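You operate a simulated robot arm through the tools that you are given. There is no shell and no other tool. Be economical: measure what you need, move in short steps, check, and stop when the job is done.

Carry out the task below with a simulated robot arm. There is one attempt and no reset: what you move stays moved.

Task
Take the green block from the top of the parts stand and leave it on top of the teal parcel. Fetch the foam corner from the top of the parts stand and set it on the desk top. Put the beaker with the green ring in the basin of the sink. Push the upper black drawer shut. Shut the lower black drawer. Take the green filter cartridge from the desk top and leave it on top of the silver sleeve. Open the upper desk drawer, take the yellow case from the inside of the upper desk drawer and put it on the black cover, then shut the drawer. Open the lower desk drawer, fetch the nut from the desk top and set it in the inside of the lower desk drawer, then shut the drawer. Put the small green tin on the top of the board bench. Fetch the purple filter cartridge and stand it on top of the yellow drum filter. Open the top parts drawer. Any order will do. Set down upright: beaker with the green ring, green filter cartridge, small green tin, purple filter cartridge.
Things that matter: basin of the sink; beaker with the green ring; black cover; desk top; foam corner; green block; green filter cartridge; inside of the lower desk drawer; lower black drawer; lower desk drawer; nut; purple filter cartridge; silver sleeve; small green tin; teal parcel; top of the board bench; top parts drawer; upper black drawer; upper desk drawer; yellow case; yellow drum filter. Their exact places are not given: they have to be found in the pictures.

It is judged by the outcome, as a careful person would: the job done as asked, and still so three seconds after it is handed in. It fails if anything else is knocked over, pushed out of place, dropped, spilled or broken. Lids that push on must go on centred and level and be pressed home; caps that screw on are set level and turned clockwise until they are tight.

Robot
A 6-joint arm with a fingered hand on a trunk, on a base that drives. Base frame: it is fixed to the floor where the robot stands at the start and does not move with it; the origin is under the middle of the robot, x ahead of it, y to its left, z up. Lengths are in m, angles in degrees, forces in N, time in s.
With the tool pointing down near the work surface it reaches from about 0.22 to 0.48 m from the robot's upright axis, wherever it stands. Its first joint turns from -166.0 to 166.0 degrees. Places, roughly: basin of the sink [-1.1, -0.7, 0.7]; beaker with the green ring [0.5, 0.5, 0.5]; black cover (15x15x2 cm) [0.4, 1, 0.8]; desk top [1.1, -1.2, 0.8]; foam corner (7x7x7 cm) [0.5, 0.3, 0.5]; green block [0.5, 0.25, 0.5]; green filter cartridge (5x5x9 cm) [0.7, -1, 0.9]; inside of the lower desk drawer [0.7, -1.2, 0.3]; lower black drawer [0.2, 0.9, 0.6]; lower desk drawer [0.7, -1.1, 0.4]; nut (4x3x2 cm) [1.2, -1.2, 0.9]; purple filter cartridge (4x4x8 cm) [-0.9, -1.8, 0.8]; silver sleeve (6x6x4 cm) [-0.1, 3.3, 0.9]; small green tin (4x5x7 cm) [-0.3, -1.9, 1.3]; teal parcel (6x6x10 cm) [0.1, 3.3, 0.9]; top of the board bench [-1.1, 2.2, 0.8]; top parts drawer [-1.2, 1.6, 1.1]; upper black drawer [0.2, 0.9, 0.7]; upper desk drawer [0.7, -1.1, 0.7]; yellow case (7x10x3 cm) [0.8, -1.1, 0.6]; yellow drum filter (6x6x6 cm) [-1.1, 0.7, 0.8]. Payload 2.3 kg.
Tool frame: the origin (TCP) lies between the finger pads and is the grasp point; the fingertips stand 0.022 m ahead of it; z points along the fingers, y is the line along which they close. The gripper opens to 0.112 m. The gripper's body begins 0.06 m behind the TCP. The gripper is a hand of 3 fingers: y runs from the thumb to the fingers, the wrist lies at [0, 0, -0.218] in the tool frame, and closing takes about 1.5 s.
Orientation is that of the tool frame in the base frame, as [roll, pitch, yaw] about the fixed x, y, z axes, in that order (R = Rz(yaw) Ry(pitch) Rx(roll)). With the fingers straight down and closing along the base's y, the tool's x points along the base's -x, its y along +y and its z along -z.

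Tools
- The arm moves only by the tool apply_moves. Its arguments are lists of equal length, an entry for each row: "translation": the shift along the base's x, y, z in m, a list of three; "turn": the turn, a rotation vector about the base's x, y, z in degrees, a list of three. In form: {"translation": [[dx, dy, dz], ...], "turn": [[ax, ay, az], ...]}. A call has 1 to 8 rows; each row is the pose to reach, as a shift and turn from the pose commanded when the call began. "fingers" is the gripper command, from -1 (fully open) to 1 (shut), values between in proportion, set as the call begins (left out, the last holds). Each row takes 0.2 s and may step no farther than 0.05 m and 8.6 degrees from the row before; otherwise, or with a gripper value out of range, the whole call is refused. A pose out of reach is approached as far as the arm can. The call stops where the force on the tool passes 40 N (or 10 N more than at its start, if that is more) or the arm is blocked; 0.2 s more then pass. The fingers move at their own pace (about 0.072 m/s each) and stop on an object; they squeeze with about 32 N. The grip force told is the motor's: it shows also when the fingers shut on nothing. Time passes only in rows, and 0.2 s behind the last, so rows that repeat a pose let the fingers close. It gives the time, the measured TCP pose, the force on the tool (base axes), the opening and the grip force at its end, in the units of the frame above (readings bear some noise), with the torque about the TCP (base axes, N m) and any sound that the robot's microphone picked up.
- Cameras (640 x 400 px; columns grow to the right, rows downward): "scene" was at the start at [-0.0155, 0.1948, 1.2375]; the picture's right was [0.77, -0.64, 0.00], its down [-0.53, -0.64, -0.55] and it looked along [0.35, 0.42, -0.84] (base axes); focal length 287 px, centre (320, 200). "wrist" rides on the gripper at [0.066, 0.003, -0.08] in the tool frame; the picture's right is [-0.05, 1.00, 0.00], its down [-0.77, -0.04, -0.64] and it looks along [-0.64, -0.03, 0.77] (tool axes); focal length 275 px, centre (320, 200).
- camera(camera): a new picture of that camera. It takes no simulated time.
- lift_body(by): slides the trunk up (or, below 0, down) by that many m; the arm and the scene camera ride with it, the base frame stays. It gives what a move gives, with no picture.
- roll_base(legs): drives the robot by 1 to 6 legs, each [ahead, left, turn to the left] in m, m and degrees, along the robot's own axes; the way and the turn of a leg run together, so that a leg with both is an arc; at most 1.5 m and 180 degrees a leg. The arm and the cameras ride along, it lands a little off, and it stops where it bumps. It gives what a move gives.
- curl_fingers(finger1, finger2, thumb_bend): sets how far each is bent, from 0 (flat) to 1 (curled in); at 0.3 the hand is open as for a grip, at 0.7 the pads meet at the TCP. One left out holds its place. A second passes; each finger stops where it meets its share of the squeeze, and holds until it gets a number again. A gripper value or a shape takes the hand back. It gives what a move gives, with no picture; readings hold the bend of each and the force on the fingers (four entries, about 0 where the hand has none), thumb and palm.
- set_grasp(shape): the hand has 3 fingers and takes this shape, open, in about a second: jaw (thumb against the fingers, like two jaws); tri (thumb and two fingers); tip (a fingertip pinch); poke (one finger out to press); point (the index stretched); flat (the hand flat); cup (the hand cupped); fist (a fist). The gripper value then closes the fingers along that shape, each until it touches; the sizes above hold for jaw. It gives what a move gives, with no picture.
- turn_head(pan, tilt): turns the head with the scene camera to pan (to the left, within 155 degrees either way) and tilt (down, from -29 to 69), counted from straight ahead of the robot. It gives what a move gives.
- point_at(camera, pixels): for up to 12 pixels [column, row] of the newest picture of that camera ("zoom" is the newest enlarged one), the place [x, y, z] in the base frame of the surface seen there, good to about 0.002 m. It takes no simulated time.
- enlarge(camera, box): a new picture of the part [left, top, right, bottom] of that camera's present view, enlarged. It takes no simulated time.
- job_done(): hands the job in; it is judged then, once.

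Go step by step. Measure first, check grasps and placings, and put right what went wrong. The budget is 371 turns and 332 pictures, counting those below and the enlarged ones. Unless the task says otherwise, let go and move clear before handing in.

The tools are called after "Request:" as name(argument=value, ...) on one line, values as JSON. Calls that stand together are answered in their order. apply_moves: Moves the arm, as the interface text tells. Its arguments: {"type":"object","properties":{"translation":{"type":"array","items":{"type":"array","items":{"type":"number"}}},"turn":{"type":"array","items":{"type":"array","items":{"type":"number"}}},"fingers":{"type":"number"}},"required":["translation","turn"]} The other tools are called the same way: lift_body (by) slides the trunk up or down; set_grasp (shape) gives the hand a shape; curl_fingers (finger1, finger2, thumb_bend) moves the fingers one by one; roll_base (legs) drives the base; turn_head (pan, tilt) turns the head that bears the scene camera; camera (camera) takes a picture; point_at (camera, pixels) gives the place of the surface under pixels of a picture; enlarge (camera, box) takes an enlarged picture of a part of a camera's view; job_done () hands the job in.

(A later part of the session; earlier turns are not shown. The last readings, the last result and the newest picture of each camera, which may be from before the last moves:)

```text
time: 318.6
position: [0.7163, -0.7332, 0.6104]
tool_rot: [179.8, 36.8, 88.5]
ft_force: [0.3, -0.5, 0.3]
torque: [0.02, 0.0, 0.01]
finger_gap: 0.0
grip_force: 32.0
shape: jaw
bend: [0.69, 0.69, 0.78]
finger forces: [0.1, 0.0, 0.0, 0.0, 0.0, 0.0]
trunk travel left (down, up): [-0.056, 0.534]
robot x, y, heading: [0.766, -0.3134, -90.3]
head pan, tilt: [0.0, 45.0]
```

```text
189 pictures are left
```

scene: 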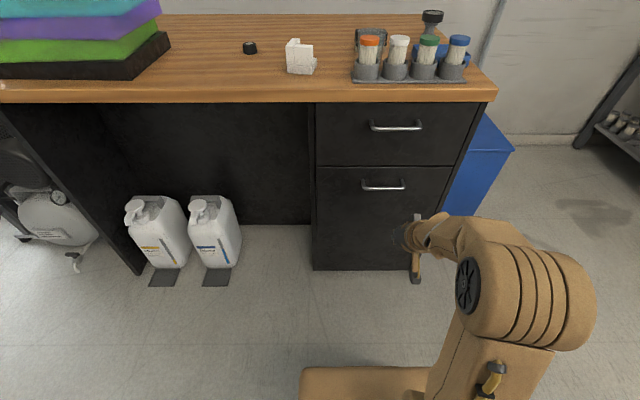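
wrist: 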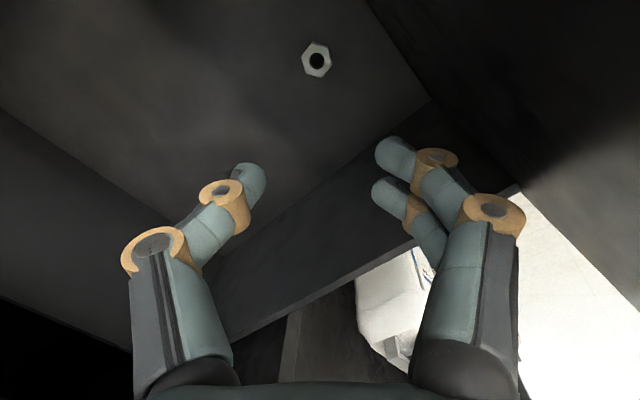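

Request:
lift_body(by=0.4)

Request:
apply_moves(translation=[[0, -0.005, 0], [0, -0.01, 0], [0, -0.015, 0], [0, -0.02, 0], [0, -0.02, 0]], turn=[[7.4, 0, 0.3], [14.8, 0, 0.6], [22.2, 0, 0.9], [29.6, 0, 1.2], [36.8, 0, 1.5]], fingers=-0.4)

Request:
roll_base(legs=[[0, -0.22, 0]])

Request:
lift_body(by=0.082)

```text
time: 322.4
position: [0.7163, -0.7324, 1.0101]
tool_rot: [179.7, 36.8, 88.4]
ft_force: [0.2, -0.1, 0.1]
torque: [0.01, -0.03, -0.04]
finger_gap: 0.0
grip_force: 32.2
shape: jaw
bend: [0.69, 0.69, 0.78]
finger forces: [0.0, 0.0, 0.0, 0.0, 0.0, 0.1]
trunk travel left (down, up): [-0.456, 0.134]
robot x, y, heading: [0.7659, -0.3086, -90.4]
head pan, tilt: [0.0, 45.0]
```

```text
time: 323.6
position: [0.7161, -0.7549, 1.0112]
tool_rot: [-179.8, 0.0, 90.2]
ft_force: [0.3, -0.3, 0.5]
torque: [-0.03, 0.02, 0.04]
finger_gap: 0.0779
grip_force: 0.0
shape: jaw
bend: [0.67, 0.67, 0.64]
finger forces: [0.0, 0.1, 0.0, 0.1, 0.0, 0.0]
trunk travel left (down, up): [-0.456, 0.134]
robot x, y, heading: [0.7651, -0.3112, -90.3]
head pan, tilt: [0.0, 45.0]
```

```text
time: 325.3
position: [0.4937, -0.7528, 1.0109]
tool_rot: [-179.8, 0.0, 90.5]
ft_force: [-0.3, 1.2, -0.2]
torque: [0.0, -0.02, 0.0]
finger_gap: 0.0781
grip_force: 0.0
shape: jaw
bend: [0.67, 0.67, 0.64]
finger forces: [0.0, 0.0, 0.0, 0.0, 0.0, 0.0]
trunk travel left (down, up): [-0.456, 0.134]
robot x, y, heading: [0.5443, -0.3081, -89.8]
head pan, tilt: [0.0, 45.0]
```

```text
time: 326.5
position: [0.4958, -0.7544, 1.0941]
tool_rot: [-179.8, 0.1, 90.5]
ft_force: [-0.5, 0.3, -0.4]
torque: [0.03, 0.0, 0.01]
finger_gap: 0.0782
grip_force: 0.0
shape: jaw
bend: [0.67, 0.67, 0.64]
finger forces: [0.0, 0.0, 0.0, 0.1, 0.1, 0.1]
trunk travel left (down, up): [-0.538, 0.052]
robot x, y, heading: [0.5437, -0.3089, -90.0]
head pan, tilt: [0.0, 45.0]
```

Request:
apply_moves(translation=[[0.02, -0.02, 0.0], [0.04, -0.04, 0.0], [0.06, -0.06, 0.0], [0.08, -0.08, 0.0], [0.1, -0.1, 0.0], [0.12, -0.12, 0.0], [0.14, -0.14, 0.005], [0.16, -0.15, 0.005]], turn=[[-4.62, 4.62, 4.62], [-9.24, 9.24, 9.24], [-13.86, 13.86, 13.86], [-18.48, 18.48, 18.48], [-23.1, 23.1, 23.1], [-27.7, 27.7, 27.7], [-32.3, 32.3, 32.3], [-36.95, 36.95, 36.95]])

Request:
apply_moves(translation=[[0, 0, 0], [0, 0, 0], [0, 0, 0], [0, 0, 0], [0.02, 0, 0], [0.04, 0, 0], [0.05, -0.01, 0]], turn=[[-4.62, 4.62, 4.62], [-9.24, 9.24, 9.24], [-13.86, 13.86, 13.86], [-18.48, 18.48, 18.48], [-23.1, 23.1, 23.1], [-27.7, 27.7, 27.7], [-32.3, 32.3, 32.3]])

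Request:
camera(camera="scene")

```text
time: 328.3
position: [0.6553, -0.9029, 1.0985]
tool_rot: [-131.1, 18.8, 139.0]
ft_force: [-0.7, -0.2, 0.1]
torque: [0.02, 0.03, -0.01]
finger_gap: 0.0782
grip_force: 0.0
shape: jaw
bend: [0.67, 0.67, 0.64]
finger forces: [0.0, 0.0, 0.1, 0.0, 0.0, 0.0]
trunk travel left (down, up): [-0.538, 0.052]
robot x, y, heading: [0.5406, -0.3082, -89.8]
head pan, tilt: [0.0, 45.0]
```

```text
time: 329.9
position: [0.7171, -0.9197, 1.1035]
tool_rot: [-89.9, -0.6, 179.8]
ft_force: [-0.1, 0.5, 1.5]
torque: [-0.01, 0.01, 0.0]
finger_gap: 0.0782
grip_force: 0.0
shape: jaw
bend: [0.67, 0.67, 0.64]
finger forces: [0.1, 0.0, 0.0, 0.1, 0.0, 0.0]
out of reach, approached as far as the arm can: row 7
trunk travel left (down, up): [-0.538, 0.052]
robot x, y, heading: [0.5426, -0.3106, -89.7]
head pan, tilt: [0.0, 45.0]
```

```text
188 pictures are left
```

scene: 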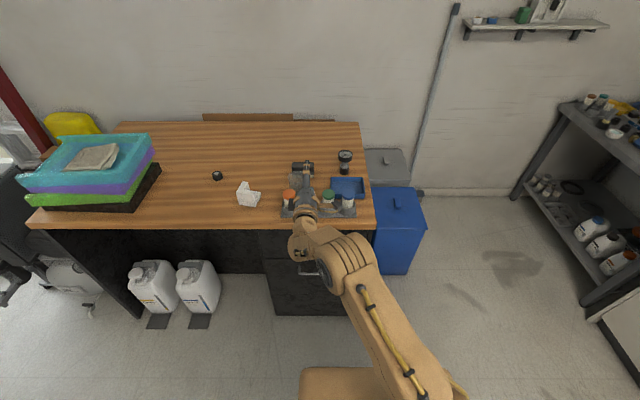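

Request:
roll_base(legs=[[-0.13, 0, 0]])

Request:
lift_body(by=-0.345)

Request:
camera(camera="wrist")

Request:
point_at(camera="wrist", pixels=[[320, 60], [330, 60], [310, 60], [325, 100]])

```text
time: 331.2
position: [0.7148, -0.789, 1.1052]
tool_rot: [-90.0, -0.5, 179.6]
ft_force: [0.3, 0.7, 0.2]
torque: [0.03, -0.03, 0.01]
finger_gap: 0.078
grip_force: 0.0
shape: jaw
bend: [0.67, 0.67, 0.64]
finger forces: [0.1, 0.0, 0.1, 0.1, 0.0, 0.1]
trunk travel left (down, up): [-0.538, 0.052]
robot x, y, heading: [0.5443, -0.1798, -89.9]
head pan, tilt: [0.0, 45.0]
```

```text
time: 334.6
position: [0.7151, -0.7892, 0.7594]
tool_rot: [-90.0, -0.5, 179.6]
ft_force: [0.3, -0.2, -0.4]
torque: [0.0, 0.05, -0.06]
finger_gap: 0.0784
grip_force: 0.0
shape: jaw
bend: [0.67, 0.67, 0.64]
finger forces: [0.0, 0.0, 0.0, 0.0, 0.0, 0.0]
trunk travel left (down, up): [-0.193, 0.397]
robot x, y, heading: [0.5385, -0.1769, -90.0]
head pan, tilt: [0.0, 45.0]
```

```text
187 pictures are left
```

wrist: 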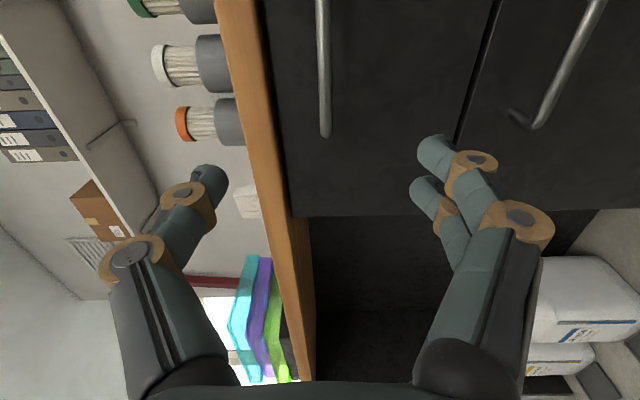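

```text
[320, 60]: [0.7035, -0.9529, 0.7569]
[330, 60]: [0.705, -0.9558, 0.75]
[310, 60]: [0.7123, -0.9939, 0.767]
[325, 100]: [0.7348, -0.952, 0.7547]
```

Request:
lift_body(by=-0.005)

Request:
apply_moves(translation=[[0, 0, 0], [0, 0, 0], [0, 0, 0]], turn=[[0, 0, 0], [0, 0, 0], [0, 0, 0]], fingers=0.15)

Request:
roll_base(legs=[[0.13, 0, 0]])

Request:
camera(camera="wrist")

```text
time: 335.1
position: [0.7168, -0.7895, 0.7536]
tool_rot: [-90.0, -0.5, 179.5]
ft_force: [0.9, 0.5, -0.7]
torque: [0.03, -0.01, 0.0]
finger_gap: 0.0782
grip_force: 0.1
shape: jaw
bend: [0.67, 0.67, 0.64]
finger forces: [0.0, 0.0, 0.1, 0.0, 0.0, 0.1]
trunk travel left (down, up): [-0.188, 0.402]
robot x, y, heading: [0.5434, -0.1783, -89.7]
head pan, tilt: [0.0, 45.0]
```

```text
time: 335.9
position: [0.7165, -0.7911, 0.7542]
tool_rot: [-90.0, -0.6, 179.6]
ft_force: [0.4, 0.7, 0.5]
torque: [0.04, -0.01, -0.03]
finger_gap: 0.0481
grip_force: 0.1
shape: jaw
bend: [0.73, 0.73, 0.7]
finger forces: [0.0, 0.0, 0.0, 0.0, 0.0, 0.0]
trunk travel left (down, up): [-0.188, 0.402]
robot x, y, heading: [0.5416, -0.1832, -90.0]
head pan, tilt: [0.0, 45.0]
```

```text
time: 337.2
position: [0.7157, -0.9192, 0.7527]
tool_rot: [-90.0, -0.4, 179.6]
ft_force: [0.1, -0.4, 0.8]
torque: [-0.02, 0.03, -0.03]
finger_gap: 0.048
grip_force: 0.0
shape: jaw
bend: [0.73, 0.73, 0.7]
finger forces: [0.0, 0.0, 0.0, 0.0, 0.1, 0.1]
trunk travel left (down, up): [-0.188, 0.402]
robot x, y, heading: [0.5378, -0.3103, -90.0]
head pan, tilt: [0.0, 45.0]
```

```text
186 pictures are left
```

wrist: 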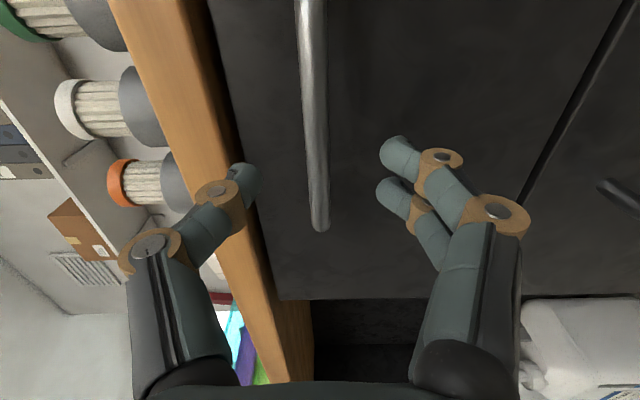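

Request:
roll_base(legs=[[0.036, 0, 0]])

Request:
apply_moves(translation=[[0, 0, 0], [0, 0, 0], [0, 0, 0], [0, 0, 0]], turn=[[0, 0, 0], [0, 0, 0], [0, 0, 0], [0, 0, 0]], fingers=1)

Request:
camera(camera="wrist")

```text
time: 338.0
position: [0.7158, -0.9539, 0.7536]
tool_rot: [-90.0, -0.5, 179.7]
ft_force: [-0.3, 0.5, 0.3]
torque: [0.02, 0.02, -0.01]
finger_gap: 0.0483
grip_force: 0.0
shape: jaw
bend: [0.73, 0.73, 0.7]
finger forces: [0.1, 0.0, 0.0, 0.0, 0.0, 0.1]
trunk travel left (down, up): [-0.188, 0.402]
robot x, y, heading: [0.5431, -0.3402, -90.2]
head pan, tilt: [0.0, 45.0]
```

```text
time: 339.0
position: [0.7147, -0.9527, 0.7534]
tool_rot: [-89.9, -0.5, 179.6]
ft_force: [0.2, 0.3, 1.6]
torque: [0.02, -0.01, 0.0]
finger_gap: 0.0
grip_force: 32.0
shape: jaw
bend: [0.7, 0.7, 0.76]
finger forces: [0.1, 0.0, 0.0, 0.1, 1.8, 0.0]
trunk travel left (down, up): [-0.188, 0.402]
robot x, y, heading: [0.54, -0.3444, -89.9]
head pan, tilt: [0.0, 45.0]
```

```text
185 pictures are left
```

wrist: 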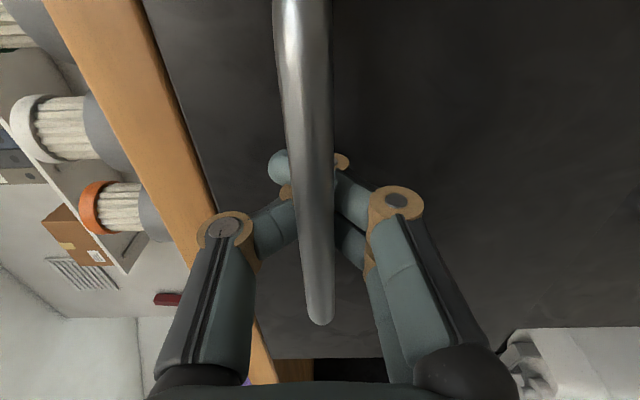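

Hooked again. Pull back with the base to about 0.2 m.

Request:
roll_base(legs=[[-0.22, 0, 0]])

Request:
camera(camera="scene")

```text
time: 340.7
position: [0.7175, -0.739, 0.7551]
tool_rot: [-90.0, -0.5, 179.7]
ft_force: [0.4, -0.1, 0.1]
torque: [-0.01, -0.01, -0.03]
finger_gap: 0.0
grip_force: 32.0
shape: jaw
bend: [0.7, 0.7, 0.76]
finger forces: [0.0, 0.1, 0.1, 0.0, 0.0, 0.0]
trunk travel left (down, up): [-0.188, 0.402]
robot x, y, heading: [0.542, -0.1335, -89.8]
head pan, tilt: [0.0, 45.0]
```

```text
184 pictures are left
```

scene: 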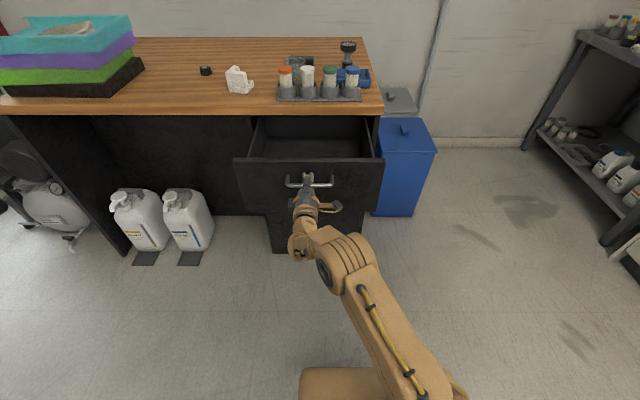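

Request:
apply_moves(translation=[[0, 0.02, 0], [0, 0.035, 0]], turn=[[0, 0, 0], [0, 0, 0]])

Request:
roll_base(legs=[[-0.015, 0, 0]])

Request:
enlarge(camera="scene", box=[220, 90, 400, 210])

```text
time: 341.3
position: [0.7255, -0.7037, 0.7569]
tool_rot: [-90.2, -0.6, 179.5]
ft_force: [-0.8, -0.5, -2.7]
torque: [-0.08, 0.0, 0.01]
finger_gap: 0.0001
grip_force: 32.0
shape: jaw
bend: [0.7, 0.7, 0.76]
finger forces: [0.1, 0.0, 0.0, 0.0, 0.0, 0.1]
out of reach, approached as far as the arm can: row 1, 2
trunk travel left (down, up): [-0.188, 0.402]
robot x, y, heading: [0.5434, -0.1285, -90.0]
head pan, tilt: [0.0, 45.0]
```

```text
time: 342.1
position: [0.7253, -0.6899, 0.7575]
tool_rot: [-90.2, -0.5, 179.4]
ft_force: [-1.0, 0.5, -0.3]
torque: [-0.03, 0.05, 0.01]
finger_gap: 0.0
grip_force: 32.2
shape: jaw
bend: [0.7, 0.7, 0.76]
finger forces: [0.0, 0.1, 0.1, 0.0, 0.0, 0.0]
trunk travel left (down, up): [-0.188, 0.402]
robot x, y, heading: [0.5435, -0.1163, -89.9]
head pan, tilt: [0.0, 45.0]
```

```text
3.33 times, centred on (310, 150) of scene
```

zoom: 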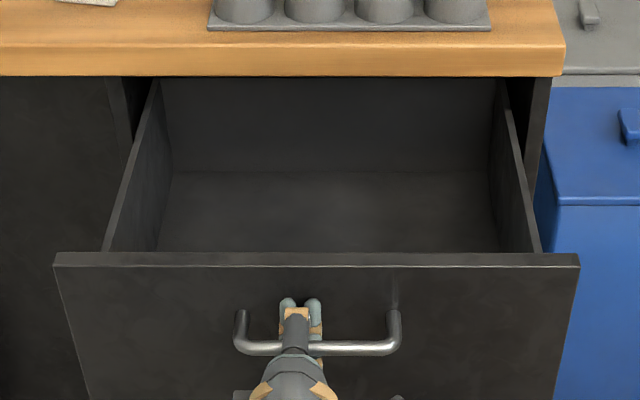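

Request:
roll_base(legs=[[0.045, 0, 0]])

Request:
apply_moves(translation=[[0, 0, 0], [0, 0, 0], [0, 0, 0], [0, 0, 0]], turn=[[0, 0, 0], [0, 0, 0], [0, 0, 0], [0, 0, 0]], fingers=-0.3)

Request:
roll_base(legs=[[-0.045, 0, 0]])

Request:
camera(camera="wrist")

```text
time: 343.0
position: [0.7252, -0.7332, 0.7577]
tool_rot: [-90.2, -0.6, 179.3]
ft_force: [0.6, -0.3, -2.2]
torque: [0.0, 0.02, -0.02]
finger_gap: 0.0
grip_force: 32.2
shape: jaw
bend: [0.7, 0.7, 0.76]
finger forces: [0.0, 0.0, 0.0, 0.0, 0.0, 0.1]
trunk travel left (down, up): [-0.188, 0.402]
robot x, y, heading: [0.5416, -0.1588, -90.1]
head pan, tilt: [0.0, 45.0]
```

```text
time: 344.0
position: [0.7251, -0.7341, 0.7587]
tool_rot: [-90.2, -0.5, 179.4]
ft_force: [0.4, 0.7, 0.4]
torque: [-0.05, 0.01, 0.0]
finger_gap: 0.0727
grip_force: 0.1
shape: jaw
bend: [0.7, 0.7, 0.67]
finger forces: [0.0, 0.0, 0.0, 0.0, 0.1, 0.0]
trunk travel left (down, up): [-0.188, 0.402]
robot x, y, heading: [0.5382, -0.1587, -89.7]
head pan, tilt: [0.0, 45.0]
```

```text
time: 344.9
position: [0.7257, -0.6865, 0.7583]
tool_rot: [-90.2, -0.5, 179.4]
ft_force: [0.3, 0.4, 0.0]
torque: [-0.01, 0.0, -0.01]
finger_gap: 0.0726
grip_force: 0.1
shape: jaw
bend: [0.7, 0.7, 0.67]
finger forces: [0.0, 0.1, 0.0, 0.0, 0.0, 0.0]
trunk travel left (down, up): [-0.188, 0.402]
robot x, y, heading: [0.5438, -0.1147, -89.8]
head pan, tilt: [0.0, 45.0]
```

```text
182 pictures are left
```

wrist: 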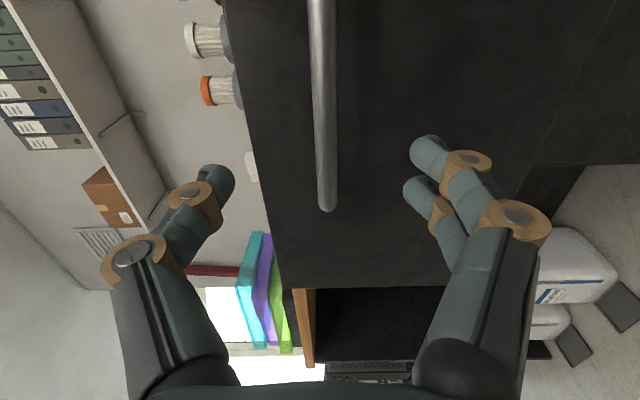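

Request:
point_at(camera="wrist", pixels=[[325, 120], [327, 190], [380, 120]])

```text
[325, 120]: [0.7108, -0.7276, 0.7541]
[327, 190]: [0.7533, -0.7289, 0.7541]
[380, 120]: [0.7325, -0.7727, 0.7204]
```

Request:
lift_body(by=0.34)

Request:
roll_base(legs=[[0, 0.17, 0]])

Request:
apply_moves(translation=[[-0.02, 0.01, 0], [-0.04, 0.02, 0], [-0.06, 0.03, 0], [-0.08, 0.04, 0], [-0.1, 0.05, 0], [-0.12, 0.07, 0], [-0.14, 0.08, 0], [-0.15, 0.09, 0]], turn=[[4.62, -4.62, -4.62], [9.24, -9.24, -9.24], [13.86, -13.86, -13.86], [18.48, -18.48, -18.48], [23.1, -23.1, -23.1], [27.7, -27.7, -27.7], [32.3, -32.3, -32.3], [36.95, -36.95, -36.95]])

Request:
apply_moves(translation=[[-0.005, 0.01, 0], [-0.01, 0.02, 0], [-0.015, 0.03, 0], [-0.02, 0.04, 0], [-0.02, 0.05, 0], [-0.02, 0.06, 0], [-0.02, 0.06, 0]], turn=[[4.62, -4.62, -4.62], [9.24, -9.24, -9.24], [13.86, -13.86, -13.86], [18.48, -18.48, -18.48], [23.1, -23.1, -23.1], [27.7, -27.7, -27.7], [32.3, -32.3, -32.3]])

Request:
roll_base(legs=[[0.28, 0, 0]])

Request:
camera(camera="wrist")

Request:
turn_head(pan=0, tilt=65)

Request:
camera(camera="scene")

```text
time: 348.2
position: [0.7255, -0.688, 1.0972]
tool_rot: [-90.2, -0.5, 179.5]
ft_force: [-0.4, 0.3, -0.7]
torque: [0.04, -0.01, -0.04]
finger_gap: 0.0726
grip_force: 0.2
shape: jaw
bend: [0.7, 0.7, 0.67]
finger forces: [0.0, 0.0, 0.0, 0.1, 0.0, 0.0]
trunk travel left (down, up): [-0.528, 0.062]
robot x, y, heading: [0.5466, -0.1119, -89.7]
head pan, tilt: [0.0, 45.0]
```

```text
time: 349.7
position: [0.9029, -0.685, 1.0983]
tool_rot: [-90.2, -0.6, 179.7]
ft_force: [0.3, -0.1, -0.5]
torque: [0.02, -0.01, -0.03]
finger_gap: 0.0726
grip_force: 0.0
shape: jaw
bend: [0.7, 0.7, 0.67]
finger forces: [0.0, 0.0, 0.1, 0.0, 0.0, 0.0]
trunk travel left (down, up): [-0.528, 0.062]
robot x, y, heading: [0.7176, -0.1149, -89.8]
head pan, tilt: [0.0, 45.0]
```

```text
time: 351.5
position: [0.7523, -0.5956, 1.0993]
tool_rot: [-138.7, 18.8, 131.8]
ft_force: [-0.1, -0.1, -0.2]
torque: [-0.04, 0.0, 0.0]
finger_gap: 0.0724
grip_force: 0.1
shape: jaw
bend: [0.7, 0.7, 0.67]
finger forces: [0.0, 0.0, 0.0, 0.0, 0.0, 0.0]
trunk travel left (down, up): [-0.528, 0.062]
robot x, y, heading: [0.7128, -0.1197, -89.5]
head pan, tilt: [0.0, 45.0]
```

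```text
time: 353.1
position: [0.732, -0.5362, 1.0981]
tool_rot: [179.7, -0.4, 90.5]
ft_force: [-0.8, 1.1, -0.4]
torque: [0.01, 0.01, -0.02]
finger_gap: 0.0726
grip_force: 0.0
shape: jaw
bend: [0.7, 0.7, 0.67]
finger forces: [0.0, 0.0, 0.0, 0.0, 0.0, 0.0]
trunk travel left (down, up): [-0.528, 0.062]
robot x, y, heading: [0.7192, -0.1093, -89.2]
head pan, tilt: [0.0, 45.0]
```

```text
time: 355.0
position: [0.7326, -0.8165, 1.0973]
tool_rot: [179.9, -0.3, 90.4]
ft_force: [0.0, -0.5, 0.2]
torque: [0.0, -0.01, 0.0]
finger_gap: 0.0726
grip_force: 0.0
shape: jaw
bend: [0.7, 0.7, 0.67]
finger forces: [0.0, 0.0, 0.0, 0.1, 0.0, 0.0]
trunk travel left (down, up): [-0.528, 0.062]
robot x, y, heading: [0.7163, -0.3918, -89.7]
head pan, tilt: [0.0, 45.0]
```

```text
181 pictures are left
```

wrist: 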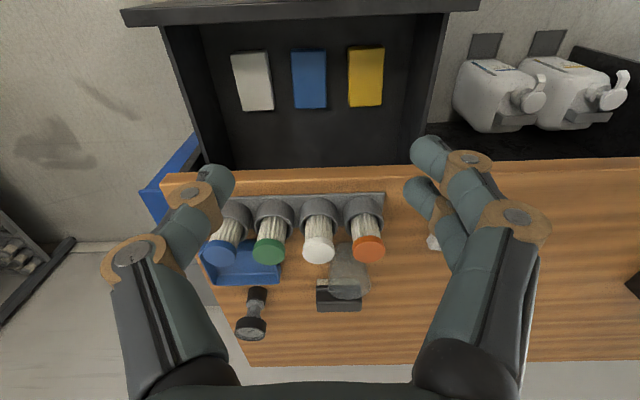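

```text
time: 355.9
position: [0.733, -0.817, 1.0982]
tool_rot: [179.9, -0.4, 90.4]
ft_force: [0.6, 1.1, -0.3]
torque: [-0.03, 0.03, -0.03]
finger_gap: 0.0726
grip_force: 0.0
shape: jaw
bend: [0.7, 0.7, 0.67]
finger forces: [0.0, 0.0, 0.0, 0.1, 0.1, 0.0]
trunk travel left (down, up): [-0.528, 0.062]
robot x, y, heading: [0.7199, -0.3946, -89.8]
head pan, tilt: [0.0, 65.0]
```

```text
180 pictures are left
```

scene: 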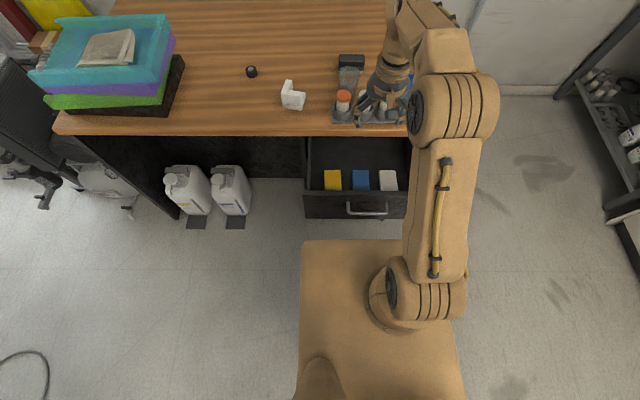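

Request:
point_at(camera="wrist", pixels=[[367, 75], [350, 50], [383, 50], [350, 104], [382, 103], [326, 80], [310, 75], [320, 130], [410, 75], [300, 20], [366, 47]])

Request:
enlarge(camera="wrist", box=[180, 10, 460, 170])

```text
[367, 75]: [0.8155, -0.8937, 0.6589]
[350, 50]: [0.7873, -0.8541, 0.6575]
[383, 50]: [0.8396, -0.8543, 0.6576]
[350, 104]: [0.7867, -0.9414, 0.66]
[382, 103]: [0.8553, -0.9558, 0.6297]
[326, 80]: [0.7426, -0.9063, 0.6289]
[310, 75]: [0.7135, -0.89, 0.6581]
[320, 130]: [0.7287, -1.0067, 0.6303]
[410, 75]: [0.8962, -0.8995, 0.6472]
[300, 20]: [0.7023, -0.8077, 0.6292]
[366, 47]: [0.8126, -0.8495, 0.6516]
```

```text
2.29 times, centred on (320, 90) of wrist
```

zoom: 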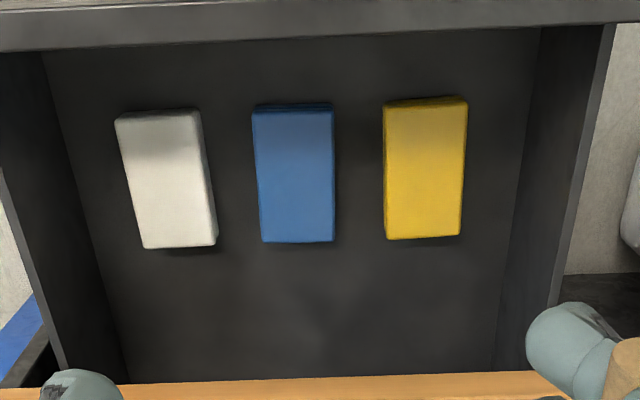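

Request:
roll_base(legs=[[0.08, 0.08, 0]])

Request:
lift_body(by=-0.27)

Request:
camera(camera="wrist")

Request:
camera(camera="scene")

```text
time: 357.1
position: [0.8144, -0.8956, 1.0976]
tool_rot: [180.0, -0.3, 90.5]
ft_force: [0.9, 0.4, -0.6]
torque: [-0.02, 0.01, -0.01]
finger_gap: 0.0725
grip_force: 0.0
shape: jaw
bend: [0.7, 0.7, 0.67]
finger forces: [0.1, 0.1, 0.1, 0.0, 0.0, 0.0]
trunk travel left (down, up): [-0.528, 0.062]
robot x, y, heading: [0.7982, -0.4727, -89.7]
head pan, tilt: [0.0, 65.0]
```

```text
time: 359.8
position: [0.8138, -0.8953, 0.8273]
tool_rot: [179.8, -0.3, 90.6]
ft_force: [-0.2, -0.9, 0.1]
torque: [-0.05, 0.01, 0.02]
finger_gap: 0.0726
grip_force: 0.0
shape: jaw
bend: [0.7, 0.7, 0.67]
finger forces: [0.0, 0.0, 0.0, 0.0, 0.0, 0.1]
trunk travel left (down, up): [-0.258, 0.332]
robot x, y, heading: [0.8002, -0.4678, -89.7]
head pan, tilt: [0.0, 65.0]
```

```text
178 pictures are left
```

wrist: 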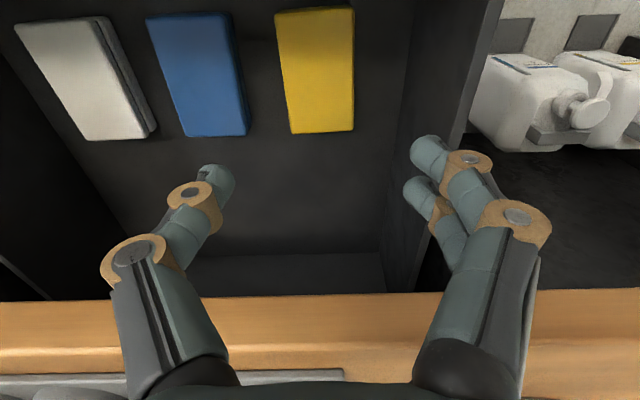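

```text
177 pictures are left
```

scene: 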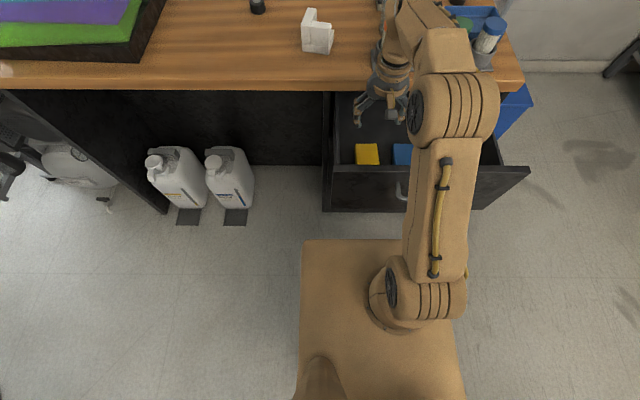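

Request:
apply_moves(translation=[[0, -0.005, -0.04], [0, -0.008, -0.08], [-0.001, -0.008, -0.12]], turn=[[0, 0, 0], [0, 0, 0], [0, 0, 0]])

Request:
camera(camera="wrist")

Request:
camera(camera="scene")

```text
time: 360.6
position: [0.8111, -0.9017, 0.7069]
tool_rot: [179.8, -0.2, 90.4]
ft_force: [0.9, 0.1, 0.5]
torque: [0.02, -0.02, -0.02]
finger_gap: 0.0727
grip_force: 0.1
shape: jaw
bend: [0.7, 0.7, 0.67]
finger forces: [0.1, 0.0, 0.1, 0.1, 0.0, 0.1]
trunk travel left (down, up): [-0.258, 0.332]
robot x, y, heading: [0.7983, -0.4718, -89.7]
head pan, tilt: [0.0, 65.0]
```

```text
176 pictures are left
```

wrist: 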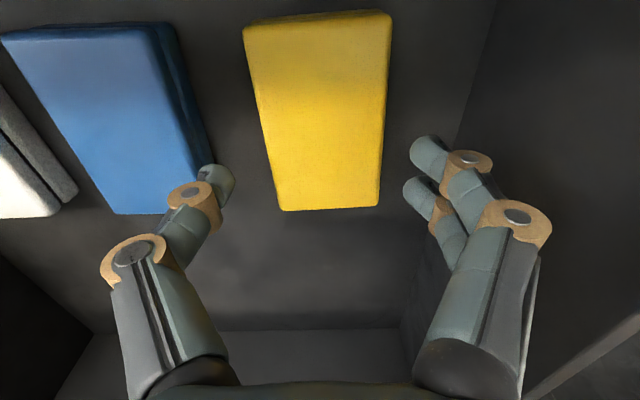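

```text
175 pictures are left
```

scene: 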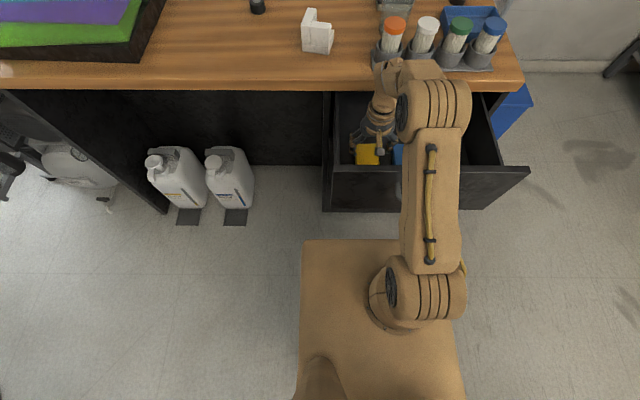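

Request:
point_at(camera="scene", pixels=[[380, 66], [388, 62], [376, 75], [372, 100], [400, 62], [360, 90]])

Request:
point_at(camera="wrist", pixels=[[247, 60], [385, 60], [320, 30], [330, 205], [275, 150], [383, 150], [205, 130]])

```text
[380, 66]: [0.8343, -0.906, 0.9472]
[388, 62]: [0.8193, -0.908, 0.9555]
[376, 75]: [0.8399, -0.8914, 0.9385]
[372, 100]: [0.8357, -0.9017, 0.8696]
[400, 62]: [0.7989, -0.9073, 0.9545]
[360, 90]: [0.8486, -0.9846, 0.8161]
```

```text
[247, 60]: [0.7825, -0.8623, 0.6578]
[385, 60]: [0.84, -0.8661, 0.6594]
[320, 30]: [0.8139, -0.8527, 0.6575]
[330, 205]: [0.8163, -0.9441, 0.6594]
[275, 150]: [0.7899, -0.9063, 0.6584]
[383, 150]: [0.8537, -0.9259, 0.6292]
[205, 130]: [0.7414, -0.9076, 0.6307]
```

Request:
apply_moves(translation=[[0.001, 0, -0.025], [0.001, 0, -0.045], [0.001, 0, -0.051]], turn=[[0, 0, 0], [0, 0, 0], [0, 0, 0]])

Request:
apply_moves(translation=[[0, 0, 0], [0, 0, 0], [0, 0, 0], [0, 0, 0]], turn=[[0, 0, 0], [0, 0, 0], [0, 0, 0], [0, 0, 0]], fingers=1)

Request:
camera(camera="wrist")

```text
time: 361.4
position: [0.8123, -0.9026, 0.6579]
tool_rot: [180.0, -0.2, 90.5]
ft_force: [0.6, 0.6, -0.4]
torque: [-0.01, 0.02, 0.02]
finger_gap: 0.0726
grip_force: 0.1
shape: jaw
bend: [0.7, 0.7, 0.67]
finger forces: [0.1, 0.1, 0.0, 0.0, 0.0, 0.1]
trunk travel left (down, up): [-0.258, 0.332]
robot x, y, heading: [0.7965, -0.47, -89.6]
head pan, tilt: [0.0, 65.0]
```

```text
time: 362.4
position: [0.8127, -0.902, 0.6568]
tool_rot: [179.8, -0.3, 90.5]
ft_force: [-0.3, 0.3, -0.7]
torque: [-0.04, 0.03, 0.02]
finger_gap: 0.0555
grip_force: 32.6
shape: jaw
bend: [0.73, 0.73, 0.7]
finger forces: [14.5, 14.5, 0.0, 0.0, 29.1, 0.0]
trunk travel left (down, up): [-0.258, 0.332]
robot x, y, heading: [0.7974, -0.4737, -89.5]
head pan, tilt: [0.0, 65.0]
```

```text
174 pictures are left
```

wrist: 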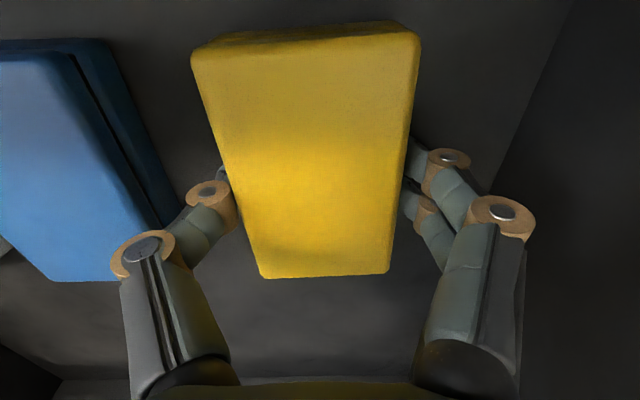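

Case gripped at 0.0555. I lift it out with the arm and trunk.

Request:
apply_moves(translation=[[0, 0, 0.03], [0, 0.01, 0.07], [0, 0.02, 0.11], [0, 0.03, 0.15]], turn=[[0, 0, 0], [0, 0, 0], [0, 0, 0], [0, 0, 0]])

Request:
lift_body(by=0.3)

Request:
camera(camera="wrist")

```text
time: 363.4
position: [0.8155, -0.8734, 0.807]
tool_rot: [180.0, -0.2, 90.4]
ft_force: [-0.7, 0.1, -1.3]
torque: [0.03, -0.01, 0.01]
finger_gap: 0.055
grip_force: 32.3
shape: jaw
bend: [0.73, 0.73, 0.7]
finger forces: [14.6, 14.5, 0.1, 0.1, 29.1, 0.0]
trunk travel left (down, up): [-0.258, 0.332]
robot x, y, heading: [0.7982, -0.4738, -89.6]
head pan, tilt: [0.0, 65.0]
```

```text
time: 366.4
position: [0.8143, -0.8754, 1.1055]
tool_rot: [180.0, -0.3, 90.4]
ft_force: [0.1, -0.3, -1.0]
torque: [0.0, -0.01, 0.02]
finger_gap: 0.0552
grip_force: 31.8
shape: jaw
bend: [0.73, 0.73, 0.7]
finger forces: [14.6, 14.5, 0.0, 0.0, 29.1, 0.1]
trunk travel left (down, up): [-0.558, 0.032]
robot x, y, heading: [0.8036, -0.4719, -89.3]
head pan, tilt: [0.0, 65.0]
```

```text
173 pictures are left
```

wrist: 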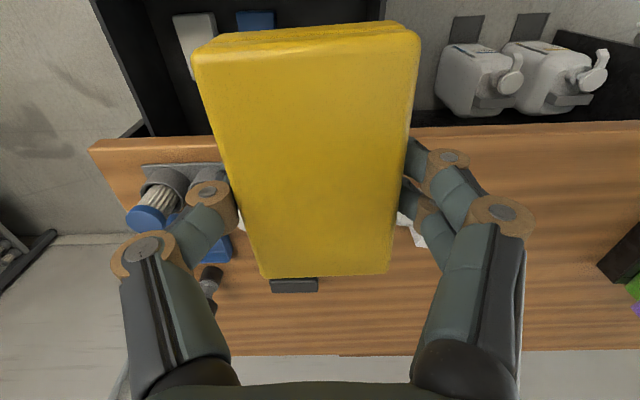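

Request:
roll_base(legs=[[0, -1.1, 0], [0, 0, 89.5], [0, 1.4, 0]])

Request:
turn_head(pan=-5, tilt=50)

Request:
camera(camera="scene")

```text
time: 382.5
position: [0.122, 0.9453, 1.1067]
tool_rot: [179.8, -0.3, 179.3]
ft_force: [0.5, -0.2, -0.9]
torque: [0.01, 0.01, 0.0]
finger_gap: 0.0555
grip_force: 32.1
shape: jaw
bend: [0.73, 0.73, 0.7]
finger forces: [14.7, 14.5, 0.1, 0.1, 29.3, 0.1]
trunk travel left (down, up): [-0.558, 0.032]
robot x, y, heading: [-0.2827, 0.9355, -0.9]
head pan, tilt: [0.0, 65.0]
```

```text
time: 383.2
position: [0.1225, 0.9454, 1.1059]
tool_rot: [179.9, -0.4, 179.3]
ft_force: [0.6, 0.6, -0.7]
torque: [-0.01, 0.03, 0.02]
finger_gap: 0.0553
grip_force: 31.8
shape: jaw
bend: [0.73, 0.73, 0.7]
finger forces: [14.6, 14.6, 0.0, 0.0, 29.1, 0.0]
trunk travel left (down, up): [-0.558, 0.032]
robot x, y, heading: [-0.2803, 0.9382, -0.8]
head pan, tilt: [-5.0, 50.0]
```

```text
172 pictures are left
```

scene: 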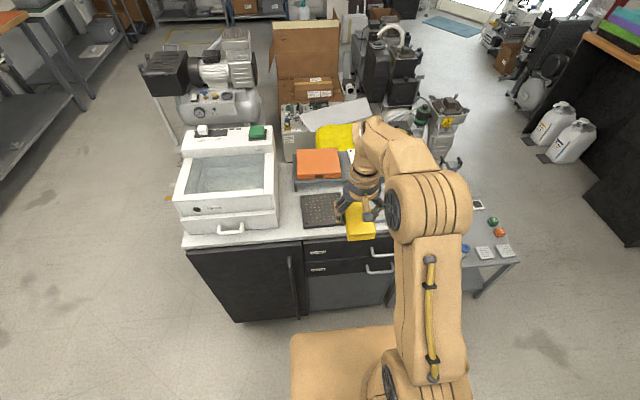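

Request:
enlarge(camera="scene", box=[230, 140, 410, 270])

Request:
point_at(camera="scene", pixels=[[320, 210], [303, 196], [338, 196], [305, 224], [338, 224], [330, 200], [290, 215], [275, 185]])

```text
3.08 times, centred on (320, 205) of scene
```

zoom: 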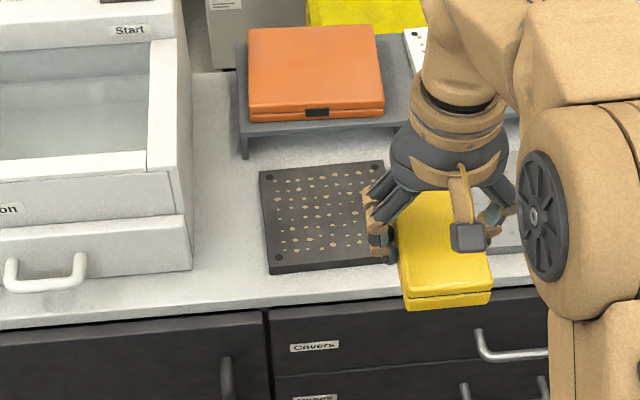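

```text
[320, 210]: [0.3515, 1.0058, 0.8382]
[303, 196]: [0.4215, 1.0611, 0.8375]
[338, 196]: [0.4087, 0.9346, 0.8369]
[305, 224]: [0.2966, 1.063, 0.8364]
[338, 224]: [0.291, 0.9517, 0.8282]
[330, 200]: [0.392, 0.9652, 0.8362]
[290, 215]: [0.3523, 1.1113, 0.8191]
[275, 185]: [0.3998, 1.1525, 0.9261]
```

Request:
point_at(camera="zoom", pixels=[[328, 217], [264, 174], [380, 164], [272, 266], [386, 256], [372, 175], [275, 255]])

```text
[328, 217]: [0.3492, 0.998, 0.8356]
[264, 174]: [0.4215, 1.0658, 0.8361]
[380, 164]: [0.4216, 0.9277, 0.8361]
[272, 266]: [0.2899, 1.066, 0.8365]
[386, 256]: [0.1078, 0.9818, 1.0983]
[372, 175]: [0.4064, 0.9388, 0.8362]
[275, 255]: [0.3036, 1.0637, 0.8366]
```

Request:
roll_base(legs=[[0.2, 0.05, 0.8]])

Request:
camera(camera="wrist")

```text
time: 384.9
position: [0.329, 1.0005, 1.107]
tool_rot: [179.9, -0.3, -179.7]
ft_force: [0.2, -0.7, -1.4]
torque: [0.03, 0.01, 0.0]
finger_gap: 0.0558
grip_force: 31.8
shape: jaw
bend: [0.73, 0.73, 0.7]
finger forces: [14.8, 14.4, 0.1, 0.1, 29.1, 0.0]
trunk travel left (down, up): [-0.558, 0.032]
robot x, y, heading: [-0.0734, 0.9873, 0.3]
head pan, tilt: [-5.0, 50.0]
```

```text
170 pictures are left
```

wrist: 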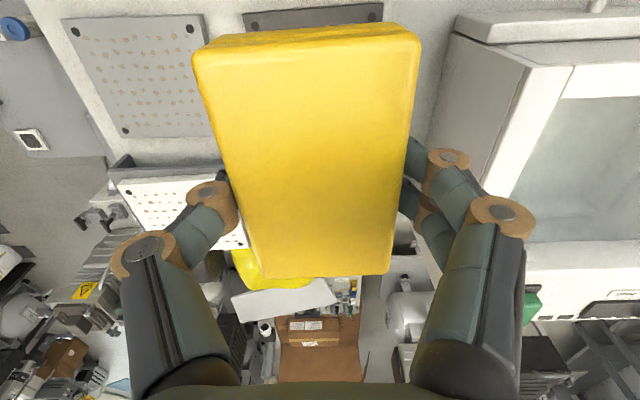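

Request:
apply_moves(translation=[[0.015, -0.002, -0.03], [0.031, -0.0035, -0.07], [0.031, -0.0035, -0.11], [0.031, -0.0035, -0.15], [0.031, -0.0035, -0.19], [0.031, -0.0035, -0.22]], turn=[[0, 0, 0], [0, 0, 0], [0, 0, 0], [0, 0, 0], [0, 0, 0], [0, 0, 0]])

Request:
enlarge(camera="scene", box=[230, 100, 430, 260])

```text
time: 386.3
position: [0.3615, 0.9969, 0.8874]
tool_rot: [-180.0, -0.2, -179.7]
ft_force: [0.6, -0.4, -1.0]
torque: [0.01, -0.02, -0.02]
finger_gap: 0.0553
grip_force: 31.5
shape: jaw
bend: [0.73, 0.73, 0.7]
finger forces: [14.6, 14.5, 0.1, 0.0, 29.1, 0.0]
trunk travel left (down, up): [-0.558, 0.032]
robot x, y, heading: [-0.0745, 0.9839, 0.1]
head pan, tilt: [-5.0, 50.0]
```

```text
2.50 times, centred on (330, 180) of scene
```

zoom: 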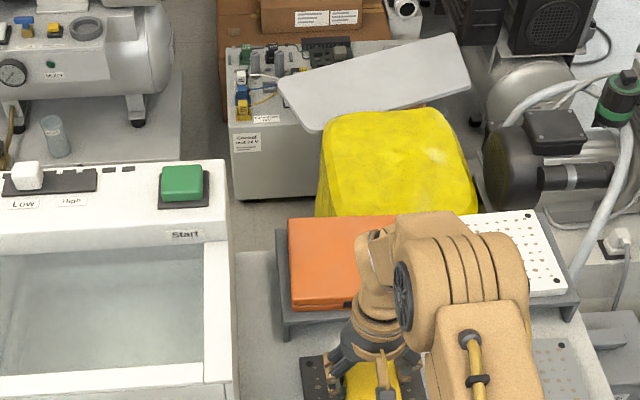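

Request:
apply_moves(translation=[[-0.001, 0, -0.012], [-0.001, 0, -0.018], [-0.001, 0, -0.022], [-0.001, 0, -0.025]], turn=[[0, 0, 0], [0, 0, 0], [0, 0, 0], [0, 0, 0]])

Request:
camera(camera="wrist")

```text
time: 387.3
position: [0.3581, 0.9963, 0.8622]
tool_rot: [179.8, -0.2, -179.6]
ft_force: [0.9, -0.5, 4.4]
torque: [-0.01, -0.02, 0.02]
finger_gap: 0.0551
grip_force: 32.1
shape: jaw
bend: [0.73, 0.73, 0.7]
finger forces: [15.1, 14.9, 0.0, 0.1, 30.5, 0.1]
trunk travel left (down, up): [-0.558, 0.032]
robot x, y, heading: [-0.0702, 0.983, 0.2]
head pan, tilt: [-5.0, 50.0]
```

```text
168 pictures are left
```

wrist: 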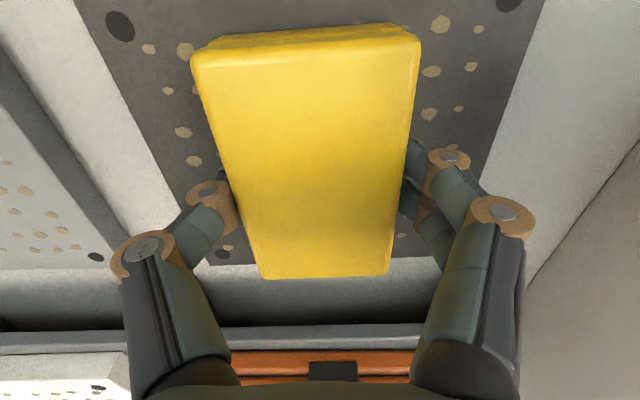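

Contact (4.4 N), centred on the black cover. Release and rise.

Request:
apply_moves(translation=[[0, 0, 0], [0, 0, 0], [0, 0, 0], [0, 0, 0.03], [0, 0, 0.07], [0, 0, 0.11], [0, 0, 0.15], [0, 0, 0.19]], turn=[[0, 0, 0], [0, 0, 0], [0, 0, 0], [0, 0, 0], [0, 0, 0], [0, 0, 0], [0, 0, 0], [0, 0, 0]], fingers=-0.5)

Request:
camera(camera="wrist")

```text
time: 389.1
position: [0.3592, 0.9963, 1.0505]
tool_rot: [179.8, -0.2, -179.6]
ft_force: [0.4, 0.5, -0.7]
torque: [-0.01, 0.02, -0.02]
finger_gap: 0.084
grip_force: 0.2
shape: jaw
bend: [0.64, 0.64, 0.6]
finger forces: [0.0, 0.0, 0.0, 0.1, 0.1, 0.0]
trunk travel left (down, up): [-0.558, 0.032]
robot x, y, heading: [-0.0734, 0.9852, 0.1]
head pan, tilt: [-5.0, 50.0]
```

```text
167 pictures are left
```

wrist: 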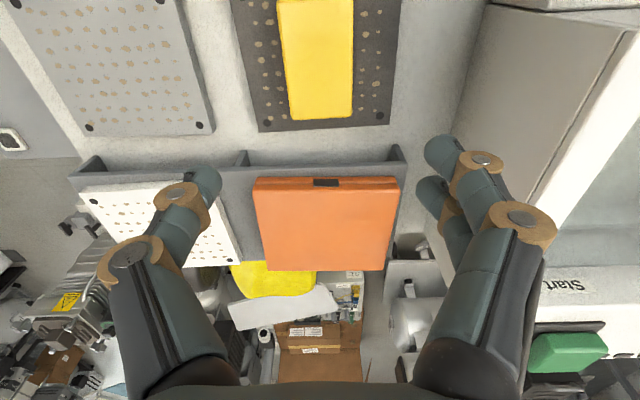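

Request:
roll_base(legs=[[-0.2, 0, 0], [0, -0.82, 0], [0.28, 0, 0]])

Request:
lift_body(by=-0.37)

Request:
camera(camera="wrist")

```text
time: 396.3
position: [0.447, 0.1576, 1.0491]
tool_rot: [179.9, -0.3, -179.9]
ft_force: [0.3, 0.3, 0.6]
torque: [-0.01, 0.01, -0.01]
finger_gap: 0.0836
grip_force: 0.1
shape: jaw
bend: [0.64, 0.64, 0.6]
finger forces: [0.0, 0.0, 0.0, 0.0, 0.0, 0.0]
trunk travel left (down, up): [-0.558, 0.032]
robot x, y, heading: [0.0163, 0.1493, -0.1]
head pan, tilt: [-5.0, 50.0]
```

```text
time: 399.9
position: [0.447, 0.1578, 0.6803]
tool_rot: [179.8, -0.4, -179.8]
ft_force: [0.4, 0.1, -0.1]
torque: [-0.01, -0.03, 0.01]
finger_gap: 0.0839
grip_force: 0.0
shape: jaw
bend: [0.64, 0.64, 0.6]
finger forces: [0.0, 0.0, 0.1, 0.0, 0.0, 0.1]
trunk travel left (down, up): [-0.188, 0.402]
robot x, y, heading: [0.0139, 0.1519, -0.1]
head pan, tilt: [-5.0, 50.0]
```

```text
166 pictures are left
```

wrist: 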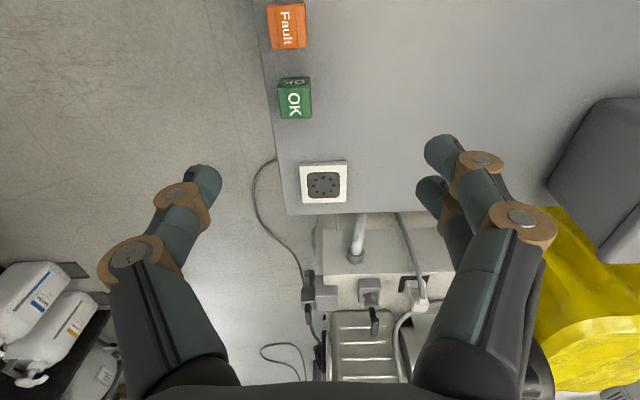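

Request:
enlarge(camera="wrist", box=[240, 0, 360, 140])

Request:
point_at(camera="wrist", pixels=[[295, 103], [281, 95], [311, 95], [282, 117], [310, 117], [295, 82], [290, 40], [295, 135]])

```text
2.86 times, centred on (300, 70) of wrist
```

zoom: 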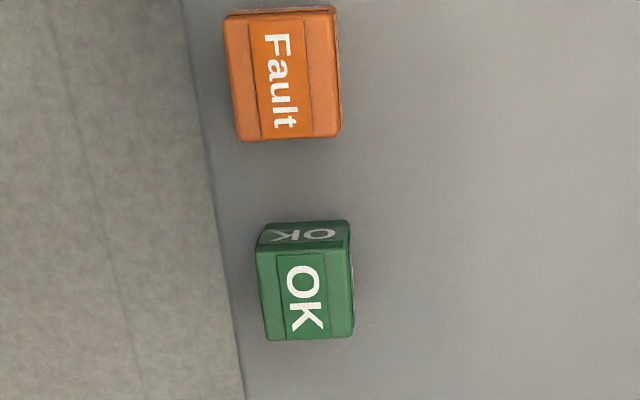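

```text
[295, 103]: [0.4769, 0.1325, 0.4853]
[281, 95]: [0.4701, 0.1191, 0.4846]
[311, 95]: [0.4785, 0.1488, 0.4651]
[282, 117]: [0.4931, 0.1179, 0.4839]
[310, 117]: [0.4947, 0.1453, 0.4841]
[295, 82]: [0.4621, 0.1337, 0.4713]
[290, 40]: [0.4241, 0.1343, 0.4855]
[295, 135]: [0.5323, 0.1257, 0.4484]
```

Request:
apply_moves(translation=[[0.016, -0.012, -0.04], [0.033, -0.026, -0.08], [0.033, -0.026, -0.12], [0.033, -0.026, -0.16], [0.033, -0.026, -0.195], [0.033, -0.026, -0.204]], turn=[[0, 0, 0], [0, 0, 0], [0, 0, 0], [0, 0, 0], [0, 0, 0], [0, 0, 0]], fingers=-0.15)

Request:
apply_moves(translation=[[0, 0, 0], [0, 0, 0], [0, 0, 0], [0, 0, 0]], turn=[[0, 0, 0], [0, 0, 0], [0, 0, 0], [0, 0, 0]], fingers=1)

Request:
camera(camera="wrist")

```text
time: 401.2
position: [0.4803, 0.1305, 0.4762]
tool_rot: [179.9, -0.2, -179.8]
ft_force: [-0.2, 0.1, -0.6]
torque: [0.01, 0.01, -0.01]
finger_gap: 0.0648
grip_force: 0.0
shape: jaw
bend: [0.71, 0.71, 0.7]
finger forces: [0.1, 0.0, 0.0, 0.0, 0.1, 0.0]
trunk travel left (down, up): [-0.188, 0.402]
robot x, y, heading: [0.0165, 0.1479, 0.1]
head pan, tilt: [-5.0, 50.0]
```

```text
time: 402.2
position: [0.4804, 0.1315, 0.4753]
tool_rot: [179.9, -0.3, -179.9]
ft_force: [-0.7, -0.4, -0.3]
torque: [-0.01, 0.05, 0.01]
finger_gap: 0.0259
grip_force: 31.8
shape: jaw
bend: [0.73, 0.73, 0.7]
finger forces: [14.5, 14.4, 0.0, 0.0, 29.0, 0.0]
trunk travel left (down, up): [-0.188, 0.402]
robot x, y, heading: [0.013, 0.1491, -0.1]
head pan, tilt: [-5.0, 50.0]
```

```text
164 pictures are left
```

wrist: 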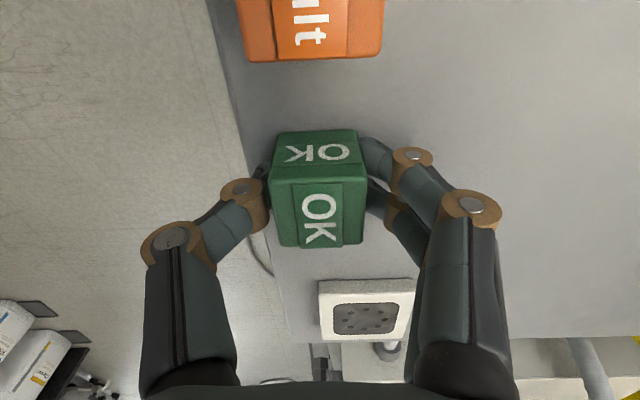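

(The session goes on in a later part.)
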